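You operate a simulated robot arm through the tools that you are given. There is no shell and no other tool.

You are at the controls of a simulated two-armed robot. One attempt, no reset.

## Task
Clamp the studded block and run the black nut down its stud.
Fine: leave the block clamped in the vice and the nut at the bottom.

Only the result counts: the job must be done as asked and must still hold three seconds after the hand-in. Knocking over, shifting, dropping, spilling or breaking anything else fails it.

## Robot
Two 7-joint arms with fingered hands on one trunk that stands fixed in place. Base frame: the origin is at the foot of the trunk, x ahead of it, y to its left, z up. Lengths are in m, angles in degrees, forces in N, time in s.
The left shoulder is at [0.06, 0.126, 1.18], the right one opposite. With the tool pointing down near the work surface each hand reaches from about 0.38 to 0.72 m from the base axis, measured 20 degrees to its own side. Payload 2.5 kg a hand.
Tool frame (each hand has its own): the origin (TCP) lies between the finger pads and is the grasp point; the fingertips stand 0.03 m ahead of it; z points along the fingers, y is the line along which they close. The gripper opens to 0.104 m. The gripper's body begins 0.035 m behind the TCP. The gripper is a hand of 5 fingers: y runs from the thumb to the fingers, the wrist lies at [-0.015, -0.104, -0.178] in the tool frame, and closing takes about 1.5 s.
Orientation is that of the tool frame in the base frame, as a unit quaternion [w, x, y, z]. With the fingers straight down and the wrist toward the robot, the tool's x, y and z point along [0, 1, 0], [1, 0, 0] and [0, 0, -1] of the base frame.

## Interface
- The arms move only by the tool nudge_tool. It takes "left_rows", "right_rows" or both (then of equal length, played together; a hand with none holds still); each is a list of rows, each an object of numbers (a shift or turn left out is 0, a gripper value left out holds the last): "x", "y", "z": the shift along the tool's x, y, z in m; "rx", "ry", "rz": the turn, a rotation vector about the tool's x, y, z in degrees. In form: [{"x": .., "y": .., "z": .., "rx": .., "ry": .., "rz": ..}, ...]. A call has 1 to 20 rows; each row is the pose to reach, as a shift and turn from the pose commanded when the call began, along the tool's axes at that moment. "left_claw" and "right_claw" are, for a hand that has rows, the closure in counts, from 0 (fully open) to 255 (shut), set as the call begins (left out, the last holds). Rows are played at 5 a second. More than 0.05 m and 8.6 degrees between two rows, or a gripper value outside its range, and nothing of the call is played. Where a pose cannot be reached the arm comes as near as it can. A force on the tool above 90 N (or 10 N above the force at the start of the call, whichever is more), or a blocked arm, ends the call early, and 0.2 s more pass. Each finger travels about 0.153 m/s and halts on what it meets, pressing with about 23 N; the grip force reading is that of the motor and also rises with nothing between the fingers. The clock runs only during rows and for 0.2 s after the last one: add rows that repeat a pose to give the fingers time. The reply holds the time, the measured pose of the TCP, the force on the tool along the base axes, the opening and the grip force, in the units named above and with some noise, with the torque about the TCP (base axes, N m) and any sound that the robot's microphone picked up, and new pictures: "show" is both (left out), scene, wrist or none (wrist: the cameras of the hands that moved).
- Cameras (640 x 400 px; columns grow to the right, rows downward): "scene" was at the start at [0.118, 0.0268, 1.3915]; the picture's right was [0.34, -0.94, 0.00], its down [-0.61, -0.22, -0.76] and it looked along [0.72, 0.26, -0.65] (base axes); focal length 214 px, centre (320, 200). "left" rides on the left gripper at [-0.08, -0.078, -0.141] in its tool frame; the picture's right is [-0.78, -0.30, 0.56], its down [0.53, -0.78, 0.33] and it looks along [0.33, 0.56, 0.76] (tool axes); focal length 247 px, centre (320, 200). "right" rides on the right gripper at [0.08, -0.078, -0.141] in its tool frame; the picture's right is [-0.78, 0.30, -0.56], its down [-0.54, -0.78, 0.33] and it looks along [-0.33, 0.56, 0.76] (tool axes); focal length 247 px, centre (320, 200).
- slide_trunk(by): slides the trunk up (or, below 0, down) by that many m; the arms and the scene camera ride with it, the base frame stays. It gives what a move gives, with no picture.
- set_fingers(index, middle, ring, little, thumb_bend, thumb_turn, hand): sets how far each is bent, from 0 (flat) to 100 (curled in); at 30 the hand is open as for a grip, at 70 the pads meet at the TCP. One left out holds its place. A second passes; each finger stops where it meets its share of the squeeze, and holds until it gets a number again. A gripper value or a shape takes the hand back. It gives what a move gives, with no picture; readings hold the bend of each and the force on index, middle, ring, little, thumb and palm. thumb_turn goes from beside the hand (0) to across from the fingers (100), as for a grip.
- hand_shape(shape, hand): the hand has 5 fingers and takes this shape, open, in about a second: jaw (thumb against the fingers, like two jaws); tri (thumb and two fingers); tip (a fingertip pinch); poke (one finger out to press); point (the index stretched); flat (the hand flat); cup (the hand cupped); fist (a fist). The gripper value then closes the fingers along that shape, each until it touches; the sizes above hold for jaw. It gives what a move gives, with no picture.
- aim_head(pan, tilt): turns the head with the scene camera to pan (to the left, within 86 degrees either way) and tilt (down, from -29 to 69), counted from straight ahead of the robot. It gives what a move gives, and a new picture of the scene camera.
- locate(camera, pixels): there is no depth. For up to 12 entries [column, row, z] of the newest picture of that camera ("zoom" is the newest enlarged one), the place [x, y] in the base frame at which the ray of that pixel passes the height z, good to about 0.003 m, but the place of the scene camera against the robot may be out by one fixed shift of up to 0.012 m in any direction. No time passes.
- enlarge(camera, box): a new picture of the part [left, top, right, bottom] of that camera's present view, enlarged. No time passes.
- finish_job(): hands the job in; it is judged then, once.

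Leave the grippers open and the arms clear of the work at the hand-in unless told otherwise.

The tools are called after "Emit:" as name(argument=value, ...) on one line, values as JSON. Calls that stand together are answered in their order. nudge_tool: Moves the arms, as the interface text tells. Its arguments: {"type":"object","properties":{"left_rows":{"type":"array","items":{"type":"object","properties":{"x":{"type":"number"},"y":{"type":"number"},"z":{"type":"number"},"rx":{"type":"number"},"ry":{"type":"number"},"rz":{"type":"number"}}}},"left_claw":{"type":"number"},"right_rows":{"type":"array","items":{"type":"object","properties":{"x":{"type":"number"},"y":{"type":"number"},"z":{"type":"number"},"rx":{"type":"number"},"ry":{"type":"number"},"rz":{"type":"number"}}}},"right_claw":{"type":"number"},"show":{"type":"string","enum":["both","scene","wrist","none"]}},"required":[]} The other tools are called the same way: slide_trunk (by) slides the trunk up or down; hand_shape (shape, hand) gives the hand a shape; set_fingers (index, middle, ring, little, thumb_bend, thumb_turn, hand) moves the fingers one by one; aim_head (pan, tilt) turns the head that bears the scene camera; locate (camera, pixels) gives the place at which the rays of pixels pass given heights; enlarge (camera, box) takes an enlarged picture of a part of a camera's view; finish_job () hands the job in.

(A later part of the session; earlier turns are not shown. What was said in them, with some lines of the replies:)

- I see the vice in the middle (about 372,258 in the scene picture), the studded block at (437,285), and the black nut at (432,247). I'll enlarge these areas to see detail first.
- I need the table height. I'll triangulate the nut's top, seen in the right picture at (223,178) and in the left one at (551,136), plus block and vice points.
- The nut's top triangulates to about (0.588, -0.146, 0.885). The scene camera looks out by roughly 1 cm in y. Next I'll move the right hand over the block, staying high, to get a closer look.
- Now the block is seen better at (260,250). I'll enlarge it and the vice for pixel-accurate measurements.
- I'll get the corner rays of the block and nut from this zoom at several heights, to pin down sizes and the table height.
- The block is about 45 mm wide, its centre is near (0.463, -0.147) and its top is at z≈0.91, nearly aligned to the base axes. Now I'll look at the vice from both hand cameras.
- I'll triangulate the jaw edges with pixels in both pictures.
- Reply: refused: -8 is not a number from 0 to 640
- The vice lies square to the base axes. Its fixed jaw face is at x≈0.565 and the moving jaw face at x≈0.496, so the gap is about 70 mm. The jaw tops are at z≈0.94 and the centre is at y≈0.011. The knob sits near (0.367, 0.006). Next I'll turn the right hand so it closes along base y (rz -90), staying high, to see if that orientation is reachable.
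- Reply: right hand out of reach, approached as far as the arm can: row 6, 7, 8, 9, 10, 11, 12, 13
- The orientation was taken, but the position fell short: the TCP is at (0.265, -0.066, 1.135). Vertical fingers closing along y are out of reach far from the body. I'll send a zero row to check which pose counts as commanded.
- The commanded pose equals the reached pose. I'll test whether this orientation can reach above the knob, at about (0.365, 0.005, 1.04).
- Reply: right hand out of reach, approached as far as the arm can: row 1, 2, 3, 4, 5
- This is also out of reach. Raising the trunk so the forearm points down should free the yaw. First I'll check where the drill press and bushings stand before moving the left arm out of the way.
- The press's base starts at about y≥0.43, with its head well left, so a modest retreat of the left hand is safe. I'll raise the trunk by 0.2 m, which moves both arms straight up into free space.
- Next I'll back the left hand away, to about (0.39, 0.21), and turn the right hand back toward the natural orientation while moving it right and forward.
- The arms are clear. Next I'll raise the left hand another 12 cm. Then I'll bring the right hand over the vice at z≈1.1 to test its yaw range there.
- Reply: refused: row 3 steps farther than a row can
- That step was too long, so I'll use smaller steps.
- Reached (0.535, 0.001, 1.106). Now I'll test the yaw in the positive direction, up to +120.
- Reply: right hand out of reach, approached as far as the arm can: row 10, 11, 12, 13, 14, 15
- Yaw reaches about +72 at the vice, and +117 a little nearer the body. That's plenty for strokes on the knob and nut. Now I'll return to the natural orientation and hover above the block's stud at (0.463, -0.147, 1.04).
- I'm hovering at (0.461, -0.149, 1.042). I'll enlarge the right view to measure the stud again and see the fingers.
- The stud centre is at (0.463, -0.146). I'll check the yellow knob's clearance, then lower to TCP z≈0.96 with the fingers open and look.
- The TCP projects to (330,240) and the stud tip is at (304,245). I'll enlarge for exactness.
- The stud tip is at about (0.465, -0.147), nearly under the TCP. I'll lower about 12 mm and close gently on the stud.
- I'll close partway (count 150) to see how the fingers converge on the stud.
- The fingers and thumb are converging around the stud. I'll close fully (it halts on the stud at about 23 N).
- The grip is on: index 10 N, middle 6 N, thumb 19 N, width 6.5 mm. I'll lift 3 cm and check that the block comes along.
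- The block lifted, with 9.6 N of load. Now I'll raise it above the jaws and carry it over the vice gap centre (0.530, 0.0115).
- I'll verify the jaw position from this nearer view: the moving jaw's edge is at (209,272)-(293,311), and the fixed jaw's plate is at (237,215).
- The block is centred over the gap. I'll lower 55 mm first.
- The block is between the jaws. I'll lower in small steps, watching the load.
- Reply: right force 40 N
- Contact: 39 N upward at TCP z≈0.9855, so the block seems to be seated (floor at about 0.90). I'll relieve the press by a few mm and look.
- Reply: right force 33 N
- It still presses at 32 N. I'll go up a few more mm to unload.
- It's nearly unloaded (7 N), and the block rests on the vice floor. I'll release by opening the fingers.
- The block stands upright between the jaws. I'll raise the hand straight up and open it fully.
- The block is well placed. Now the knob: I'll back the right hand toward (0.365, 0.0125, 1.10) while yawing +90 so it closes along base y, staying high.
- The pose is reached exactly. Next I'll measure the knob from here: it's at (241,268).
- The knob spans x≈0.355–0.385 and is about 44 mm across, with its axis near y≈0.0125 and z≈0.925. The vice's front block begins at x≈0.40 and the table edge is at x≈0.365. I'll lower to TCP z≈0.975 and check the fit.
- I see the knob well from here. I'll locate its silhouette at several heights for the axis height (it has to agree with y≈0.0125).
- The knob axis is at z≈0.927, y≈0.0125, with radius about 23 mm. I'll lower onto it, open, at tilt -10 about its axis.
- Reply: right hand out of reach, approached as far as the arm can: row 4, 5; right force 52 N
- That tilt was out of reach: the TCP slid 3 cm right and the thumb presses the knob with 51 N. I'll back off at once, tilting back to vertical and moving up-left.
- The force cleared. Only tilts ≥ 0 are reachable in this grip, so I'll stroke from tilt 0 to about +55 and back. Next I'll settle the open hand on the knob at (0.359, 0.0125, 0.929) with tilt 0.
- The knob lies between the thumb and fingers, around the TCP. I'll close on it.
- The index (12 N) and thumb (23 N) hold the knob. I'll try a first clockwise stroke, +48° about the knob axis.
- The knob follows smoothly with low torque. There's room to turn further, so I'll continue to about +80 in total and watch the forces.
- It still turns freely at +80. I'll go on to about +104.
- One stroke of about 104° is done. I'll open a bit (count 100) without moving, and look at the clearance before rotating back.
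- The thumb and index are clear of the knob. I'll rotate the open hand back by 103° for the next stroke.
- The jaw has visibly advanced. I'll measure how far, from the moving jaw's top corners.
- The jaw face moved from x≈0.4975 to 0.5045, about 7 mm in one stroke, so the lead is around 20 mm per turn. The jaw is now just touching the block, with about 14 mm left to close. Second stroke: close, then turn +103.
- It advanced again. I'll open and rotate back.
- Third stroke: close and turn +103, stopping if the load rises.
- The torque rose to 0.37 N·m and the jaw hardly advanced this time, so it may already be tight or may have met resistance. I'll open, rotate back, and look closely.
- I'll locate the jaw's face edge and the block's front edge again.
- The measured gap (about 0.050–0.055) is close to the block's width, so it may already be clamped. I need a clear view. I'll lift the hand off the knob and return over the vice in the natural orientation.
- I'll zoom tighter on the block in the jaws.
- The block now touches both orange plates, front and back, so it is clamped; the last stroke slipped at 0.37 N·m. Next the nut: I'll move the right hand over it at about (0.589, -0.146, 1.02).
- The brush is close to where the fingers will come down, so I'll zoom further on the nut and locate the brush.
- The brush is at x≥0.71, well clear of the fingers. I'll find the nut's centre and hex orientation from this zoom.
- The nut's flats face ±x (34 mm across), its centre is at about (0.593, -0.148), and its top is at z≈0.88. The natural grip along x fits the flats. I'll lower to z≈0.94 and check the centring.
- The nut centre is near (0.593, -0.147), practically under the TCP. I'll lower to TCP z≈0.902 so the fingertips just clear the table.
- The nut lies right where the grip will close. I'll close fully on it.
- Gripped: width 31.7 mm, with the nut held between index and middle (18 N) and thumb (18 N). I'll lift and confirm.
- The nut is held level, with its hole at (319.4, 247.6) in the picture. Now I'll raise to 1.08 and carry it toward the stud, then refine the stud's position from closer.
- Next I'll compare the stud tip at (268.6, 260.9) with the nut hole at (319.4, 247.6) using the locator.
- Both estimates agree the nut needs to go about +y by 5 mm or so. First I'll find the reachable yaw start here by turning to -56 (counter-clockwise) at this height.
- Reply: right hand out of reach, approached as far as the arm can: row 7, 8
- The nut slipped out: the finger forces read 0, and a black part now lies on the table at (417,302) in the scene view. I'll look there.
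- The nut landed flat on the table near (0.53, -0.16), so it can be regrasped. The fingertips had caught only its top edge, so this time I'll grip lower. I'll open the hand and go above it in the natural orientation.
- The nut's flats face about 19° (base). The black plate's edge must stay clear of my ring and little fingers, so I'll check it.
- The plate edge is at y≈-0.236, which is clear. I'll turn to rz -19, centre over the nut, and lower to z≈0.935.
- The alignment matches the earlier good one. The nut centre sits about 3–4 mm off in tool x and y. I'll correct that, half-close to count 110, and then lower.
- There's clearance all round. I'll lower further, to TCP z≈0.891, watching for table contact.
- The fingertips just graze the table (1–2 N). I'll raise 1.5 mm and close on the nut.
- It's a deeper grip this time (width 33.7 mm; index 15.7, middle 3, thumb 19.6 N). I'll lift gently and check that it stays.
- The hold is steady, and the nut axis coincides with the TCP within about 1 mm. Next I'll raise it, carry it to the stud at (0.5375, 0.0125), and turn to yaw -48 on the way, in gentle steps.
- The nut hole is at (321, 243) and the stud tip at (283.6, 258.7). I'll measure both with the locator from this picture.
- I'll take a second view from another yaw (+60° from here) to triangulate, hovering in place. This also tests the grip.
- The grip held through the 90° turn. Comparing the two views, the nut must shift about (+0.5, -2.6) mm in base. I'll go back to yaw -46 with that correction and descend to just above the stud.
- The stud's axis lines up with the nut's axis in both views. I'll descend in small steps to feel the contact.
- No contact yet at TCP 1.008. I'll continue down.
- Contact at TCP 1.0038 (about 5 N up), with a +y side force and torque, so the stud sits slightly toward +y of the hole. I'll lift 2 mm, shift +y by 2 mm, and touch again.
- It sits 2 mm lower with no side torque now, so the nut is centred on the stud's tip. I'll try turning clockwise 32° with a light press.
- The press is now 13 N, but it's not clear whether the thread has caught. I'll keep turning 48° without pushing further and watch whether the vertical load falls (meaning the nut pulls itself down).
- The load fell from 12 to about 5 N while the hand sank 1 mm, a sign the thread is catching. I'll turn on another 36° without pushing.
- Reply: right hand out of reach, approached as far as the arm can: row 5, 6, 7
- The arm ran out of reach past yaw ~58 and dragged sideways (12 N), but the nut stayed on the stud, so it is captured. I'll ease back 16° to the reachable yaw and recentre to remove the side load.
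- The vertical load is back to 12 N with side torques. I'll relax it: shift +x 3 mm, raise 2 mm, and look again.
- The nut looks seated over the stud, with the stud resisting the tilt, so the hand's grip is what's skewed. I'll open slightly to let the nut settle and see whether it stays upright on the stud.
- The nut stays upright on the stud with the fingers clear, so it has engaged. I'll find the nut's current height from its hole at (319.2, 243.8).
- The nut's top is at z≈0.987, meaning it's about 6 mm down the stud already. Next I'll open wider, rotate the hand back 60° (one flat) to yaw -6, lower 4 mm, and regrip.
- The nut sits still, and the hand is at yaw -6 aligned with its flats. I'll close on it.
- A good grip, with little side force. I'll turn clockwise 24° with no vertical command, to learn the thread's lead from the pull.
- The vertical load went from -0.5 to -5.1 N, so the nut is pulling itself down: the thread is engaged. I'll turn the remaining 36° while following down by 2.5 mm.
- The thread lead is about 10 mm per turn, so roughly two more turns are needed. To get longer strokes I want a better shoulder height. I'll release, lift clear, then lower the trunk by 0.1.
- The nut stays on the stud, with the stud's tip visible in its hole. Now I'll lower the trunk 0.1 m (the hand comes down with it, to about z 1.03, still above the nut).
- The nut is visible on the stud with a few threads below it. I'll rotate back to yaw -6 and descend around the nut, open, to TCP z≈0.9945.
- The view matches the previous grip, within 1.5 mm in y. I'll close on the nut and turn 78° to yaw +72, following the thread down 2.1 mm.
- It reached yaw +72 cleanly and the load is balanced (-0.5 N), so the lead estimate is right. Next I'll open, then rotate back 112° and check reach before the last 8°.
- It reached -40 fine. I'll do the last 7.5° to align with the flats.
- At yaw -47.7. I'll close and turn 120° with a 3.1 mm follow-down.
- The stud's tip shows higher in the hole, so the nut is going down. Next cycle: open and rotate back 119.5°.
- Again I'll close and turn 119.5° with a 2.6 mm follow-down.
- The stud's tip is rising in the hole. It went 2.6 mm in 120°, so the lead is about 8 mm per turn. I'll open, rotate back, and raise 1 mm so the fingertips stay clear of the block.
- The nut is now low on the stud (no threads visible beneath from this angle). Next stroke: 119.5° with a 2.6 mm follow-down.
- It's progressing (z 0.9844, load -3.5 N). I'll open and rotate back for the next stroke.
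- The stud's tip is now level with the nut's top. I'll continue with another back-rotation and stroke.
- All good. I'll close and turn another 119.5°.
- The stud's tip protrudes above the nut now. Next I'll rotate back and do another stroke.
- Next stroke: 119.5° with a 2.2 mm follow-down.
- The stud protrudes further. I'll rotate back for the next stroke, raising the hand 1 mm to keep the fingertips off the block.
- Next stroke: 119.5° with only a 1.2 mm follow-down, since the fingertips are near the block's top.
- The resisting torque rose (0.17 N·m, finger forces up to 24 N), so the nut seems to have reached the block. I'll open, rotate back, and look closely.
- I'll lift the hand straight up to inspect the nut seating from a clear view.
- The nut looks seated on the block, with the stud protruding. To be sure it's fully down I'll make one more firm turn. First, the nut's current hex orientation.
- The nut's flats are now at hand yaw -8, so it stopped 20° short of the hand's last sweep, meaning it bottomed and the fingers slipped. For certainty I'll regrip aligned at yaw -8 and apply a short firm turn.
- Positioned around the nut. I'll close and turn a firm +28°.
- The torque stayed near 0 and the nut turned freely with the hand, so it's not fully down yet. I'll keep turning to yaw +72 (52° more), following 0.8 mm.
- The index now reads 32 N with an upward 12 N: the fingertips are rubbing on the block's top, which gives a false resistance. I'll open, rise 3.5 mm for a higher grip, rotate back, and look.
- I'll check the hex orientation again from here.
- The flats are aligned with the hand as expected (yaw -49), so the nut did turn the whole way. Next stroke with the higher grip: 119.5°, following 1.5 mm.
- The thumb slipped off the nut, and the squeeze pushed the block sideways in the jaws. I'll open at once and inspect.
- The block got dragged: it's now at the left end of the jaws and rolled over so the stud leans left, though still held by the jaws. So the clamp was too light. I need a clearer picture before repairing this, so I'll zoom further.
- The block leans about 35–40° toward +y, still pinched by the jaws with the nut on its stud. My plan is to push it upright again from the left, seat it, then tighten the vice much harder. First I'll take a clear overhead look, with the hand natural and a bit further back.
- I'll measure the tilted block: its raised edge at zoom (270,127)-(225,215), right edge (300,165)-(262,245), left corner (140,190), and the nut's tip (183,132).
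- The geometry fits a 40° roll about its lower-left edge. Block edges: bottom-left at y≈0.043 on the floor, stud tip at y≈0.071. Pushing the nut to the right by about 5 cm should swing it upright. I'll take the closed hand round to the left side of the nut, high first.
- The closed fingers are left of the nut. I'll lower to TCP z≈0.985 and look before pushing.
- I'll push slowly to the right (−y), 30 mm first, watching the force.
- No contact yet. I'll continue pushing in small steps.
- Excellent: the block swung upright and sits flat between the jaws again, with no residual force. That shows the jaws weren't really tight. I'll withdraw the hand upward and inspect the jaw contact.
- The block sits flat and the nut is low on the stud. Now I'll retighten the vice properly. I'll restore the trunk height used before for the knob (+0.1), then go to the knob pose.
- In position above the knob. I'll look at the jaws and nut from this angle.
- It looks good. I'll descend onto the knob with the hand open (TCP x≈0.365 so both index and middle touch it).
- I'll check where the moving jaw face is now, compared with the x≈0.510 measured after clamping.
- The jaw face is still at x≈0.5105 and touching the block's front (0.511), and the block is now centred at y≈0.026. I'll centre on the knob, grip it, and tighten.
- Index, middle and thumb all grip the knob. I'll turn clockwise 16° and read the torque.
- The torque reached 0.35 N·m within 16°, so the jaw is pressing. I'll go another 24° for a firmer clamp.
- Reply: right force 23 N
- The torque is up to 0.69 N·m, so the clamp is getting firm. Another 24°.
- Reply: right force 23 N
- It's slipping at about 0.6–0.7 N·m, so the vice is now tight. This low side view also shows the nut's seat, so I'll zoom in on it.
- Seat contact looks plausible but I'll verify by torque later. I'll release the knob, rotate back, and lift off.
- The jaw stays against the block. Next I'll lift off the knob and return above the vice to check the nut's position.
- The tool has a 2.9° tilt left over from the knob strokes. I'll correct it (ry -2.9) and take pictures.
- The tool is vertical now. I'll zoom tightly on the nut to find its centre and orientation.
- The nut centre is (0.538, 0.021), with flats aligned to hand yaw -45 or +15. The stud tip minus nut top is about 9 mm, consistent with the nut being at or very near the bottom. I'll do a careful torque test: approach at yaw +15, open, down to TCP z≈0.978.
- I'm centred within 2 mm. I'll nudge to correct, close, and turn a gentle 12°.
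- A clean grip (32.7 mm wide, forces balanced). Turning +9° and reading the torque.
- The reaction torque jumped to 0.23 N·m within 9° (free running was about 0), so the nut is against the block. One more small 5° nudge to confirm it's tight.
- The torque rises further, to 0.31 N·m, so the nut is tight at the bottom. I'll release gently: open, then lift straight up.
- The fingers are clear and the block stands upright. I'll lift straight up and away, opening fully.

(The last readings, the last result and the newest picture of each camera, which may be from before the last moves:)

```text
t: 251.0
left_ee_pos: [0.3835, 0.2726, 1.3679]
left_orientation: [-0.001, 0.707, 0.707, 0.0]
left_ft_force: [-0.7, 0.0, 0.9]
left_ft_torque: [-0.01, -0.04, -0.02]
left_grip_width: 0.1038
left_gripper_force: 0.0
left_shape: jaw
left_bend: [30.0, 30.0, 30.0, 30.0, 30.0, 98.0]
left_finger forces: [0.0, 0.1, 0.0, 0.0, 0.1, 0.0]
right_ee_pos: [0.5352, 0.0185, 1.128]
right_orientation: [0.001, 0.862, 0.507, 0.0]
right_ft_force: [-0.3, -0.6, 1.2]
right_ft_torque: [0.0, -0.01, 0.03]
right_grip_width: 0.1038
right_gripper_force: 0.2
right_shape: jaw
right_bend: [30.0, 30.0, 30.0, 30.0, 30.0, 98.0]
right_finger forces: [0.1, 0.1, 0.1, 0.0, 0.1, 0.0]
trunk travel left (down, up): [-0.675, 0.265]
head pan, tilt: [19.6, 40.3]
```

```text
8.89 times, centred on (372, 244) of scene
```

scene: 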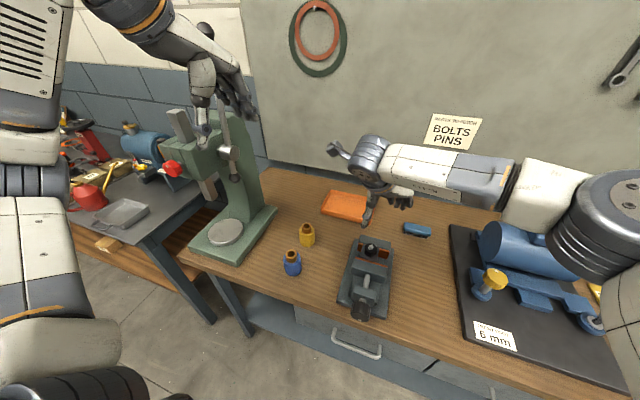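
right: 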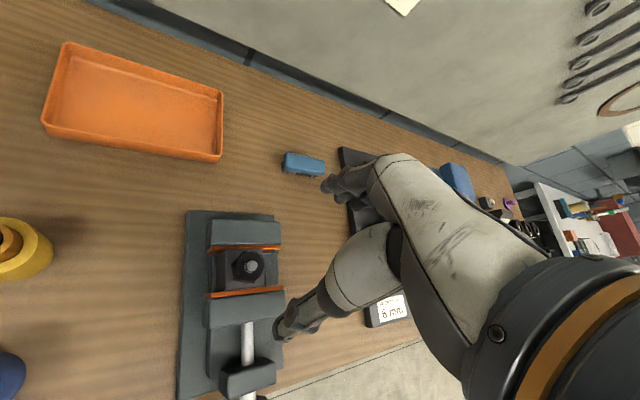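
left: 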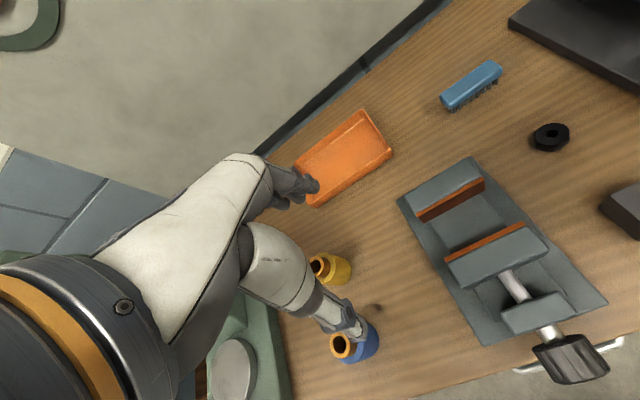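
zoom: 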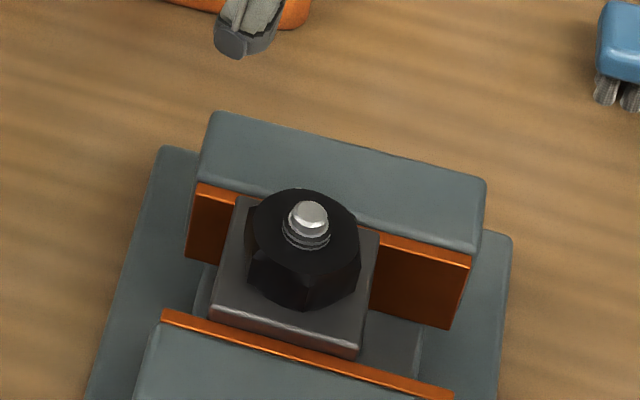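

I'll verify the nut's orientation and height one more time from here.

Emit:
enlarge(camera="right", box=[217, 235, 277, 295])

```text
6.67 times, centred on (247, 265) of right
```

zoom: 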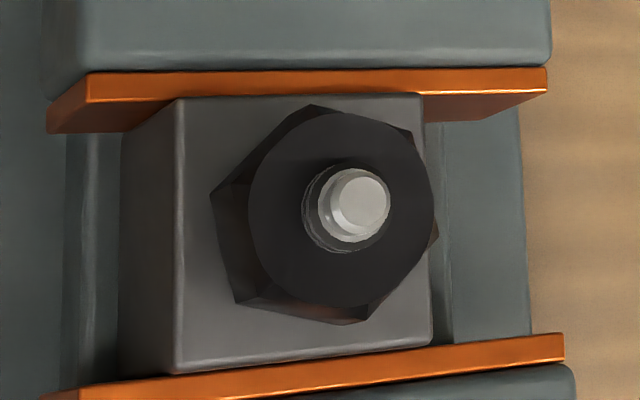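

Emit:
locate(camera="zoom", pixels=[[210, 195, 0.951], [237, 302, 0.951], [312, 105, 0.951], [365, 320, 0.963], [437, 235, 0.963], [410, 132, 0.963], [361, 200, 0.977], [345, 210, 0.968], [178, 98, 0.9505], [178, 373, 0.9505], [430, 343, 0.9505], [420, 95, 0.9505]])

```text
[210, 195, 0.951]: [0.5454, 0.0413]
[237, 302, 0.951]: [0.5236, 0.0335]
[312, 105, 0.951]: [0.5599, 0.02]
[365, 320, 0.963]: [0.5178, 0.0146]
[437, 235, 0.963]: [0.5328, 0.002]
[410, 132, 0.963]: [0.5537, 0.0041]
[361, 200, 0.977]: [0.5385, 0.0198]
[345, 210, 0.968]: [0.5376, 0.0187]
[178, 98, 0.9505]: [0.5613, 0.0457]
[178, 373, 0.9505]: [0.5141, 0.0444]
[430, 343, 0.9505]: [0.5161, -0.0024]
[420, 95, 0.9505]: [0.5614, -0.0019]
```

The nut's hex orientation is unchanged although I turned the hand 14° against it, so it's tight on the block. The block is square in the jaws, with its faces on both plates. Now I'll clear the right arm away to the right and up.

Emit:
nudge_tool(right_rows=[{"z": -0.03}, {"z": -0.06}, {"x": -0.04, "y": 0.008, "z": -0.07, "rz": -5}, {"x": -0.08, "y": 0.016, "z": -0.07, "rz": -10}, {"x": -0.12, "y": 0.024, "z": -0.07, "rz": -15}, {"x": -0.16, "y": 0.032, "z": -0.07, "rz": -20}, {"x": -0.2, "y": 0.04, "z": -0.07, "rz": -25}, {"x": -0.24, "y": 0.048, "z": -0.07, "rz": -29}, {"x": -0.257, "y": 0.052, "z": -0.07, "rz": -29}, {"x": -0.257, "y": 0.052, "z": -0.07, "rz": -29}], right_claw=0, show="both")

Emit:
enlarge(camera="scene", box=[330, 220, 410, 330])

Emit:
enlarge(camera="right", box=[0, 60, 240, 280])

```text
t: 253.2
left_ee_pos: [0.3834, 0.2743, 1.3681]
left_orientation: [0.0, 0.708, 0.707, 0.001]
left_ft_force: [1.2, 0.6, 0.2]
left_ft_torque: [-0.02, 0.0, 0.01]
left_grip_width: 0.1037
left_gripper_force: 0.0
left_shape: jaw
left_bend: [30.0, 30.0, 30.0, 30.0, 30.0, 98.0]
left_finger forces: [0.0, 0.0, 0.0, 0.0, 0.0, 0.1]
right_ee_pos: [0.456, -0.234, 1.1988]
right_orientation: [0.0, 0.707, 0.707, 0.001]
right_ft_force: [-0.9, -0.1, 0.3]
right_ft_torque: [0.02, 0.0, -0.01]
right_grip_width: 0.104
right_gripper_force: 0.0
right_shape: jaw
right_bend: [30.0, 30.0, 30.0, 30.0, 30.0, 98.0]
right_finger forces: [0.0, 0.0, 0.0, 0.0, 0.1, 0.0]
trunk travel left (down, up): [-0.675, 0.265]
head pan, tilt: [19.6, 40.3]
```

scene: 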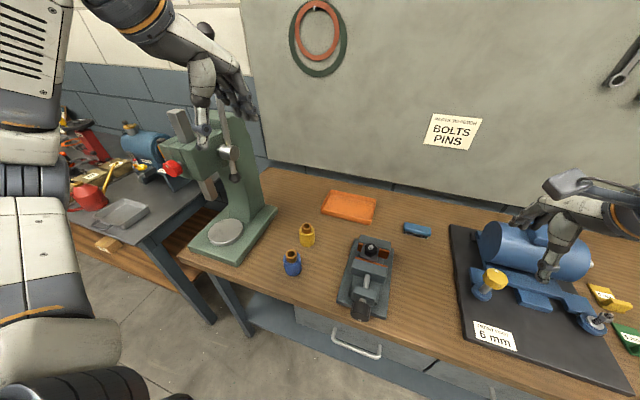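
right: 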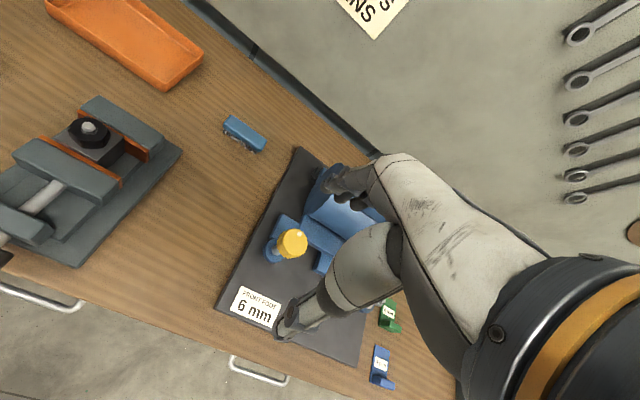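

```text
3.64 times, centred on (370, 275) of scene
```

zoom: 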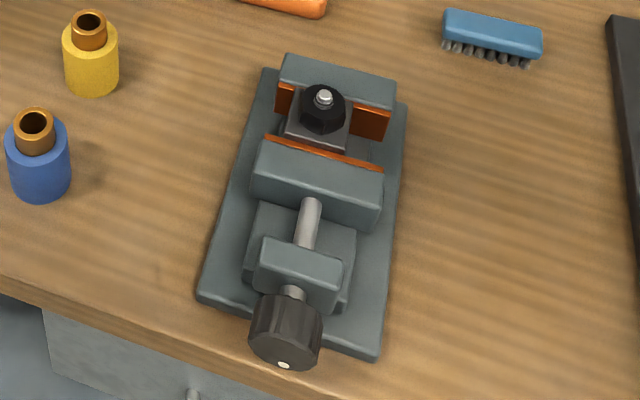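

```text
1.82 times, centred on (120, 170) of right
```

zoom: 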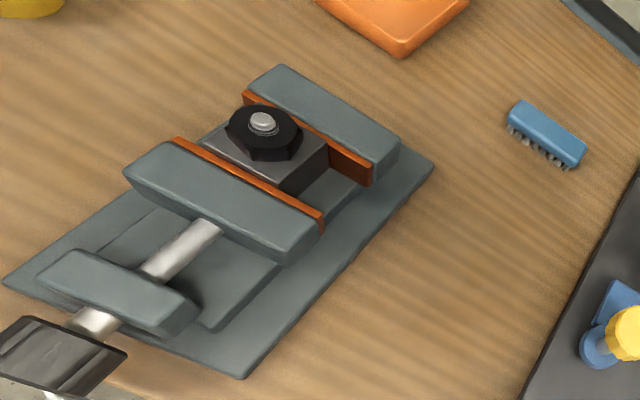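

The block is gripped square between both jaw plates and the nut is down tight on it with the stud through. The brush, tray, bushings and press stand where they were. Both hands are open and clear, so I'm handing in the job.

Emit:
finish_job()

```text
The job is handed in.
```

I clamped the studded block in the vice and ran the black nut down its stud to the block's top. The job is handed in; I don't have the verdict yet.

- **Block:** it stands upright and square, touching both jaw plates. It sits about 1 cm left of where I first placed it. On the last tightening the knob took about 0.6–0.7 N·m before my fingers slipped.
- **Nut:** it is down on the block with about 9 mm of stud showing above it. In the final check I turned the hand 14° against it. The torque rose to 0.31 N·m and the nut did not move.

**Mishaps:**
- I dropped the nut once while carrying it. It landed flat and I picked it up again.
- Late in the nut run the grip slipped. The block was dragged left and rolled about 40° in the jaws. I pushed it upright, tightened the vice harder than the first time, and checked the nut again.
- While finding a grip on the knob, the thumb briefly pressed it with about 51 N. In later views the vice had not moved.

In the last pictures the brush, tray, bushings and press look undisturbed. Both hands were open and clear of the work at the hand-in.
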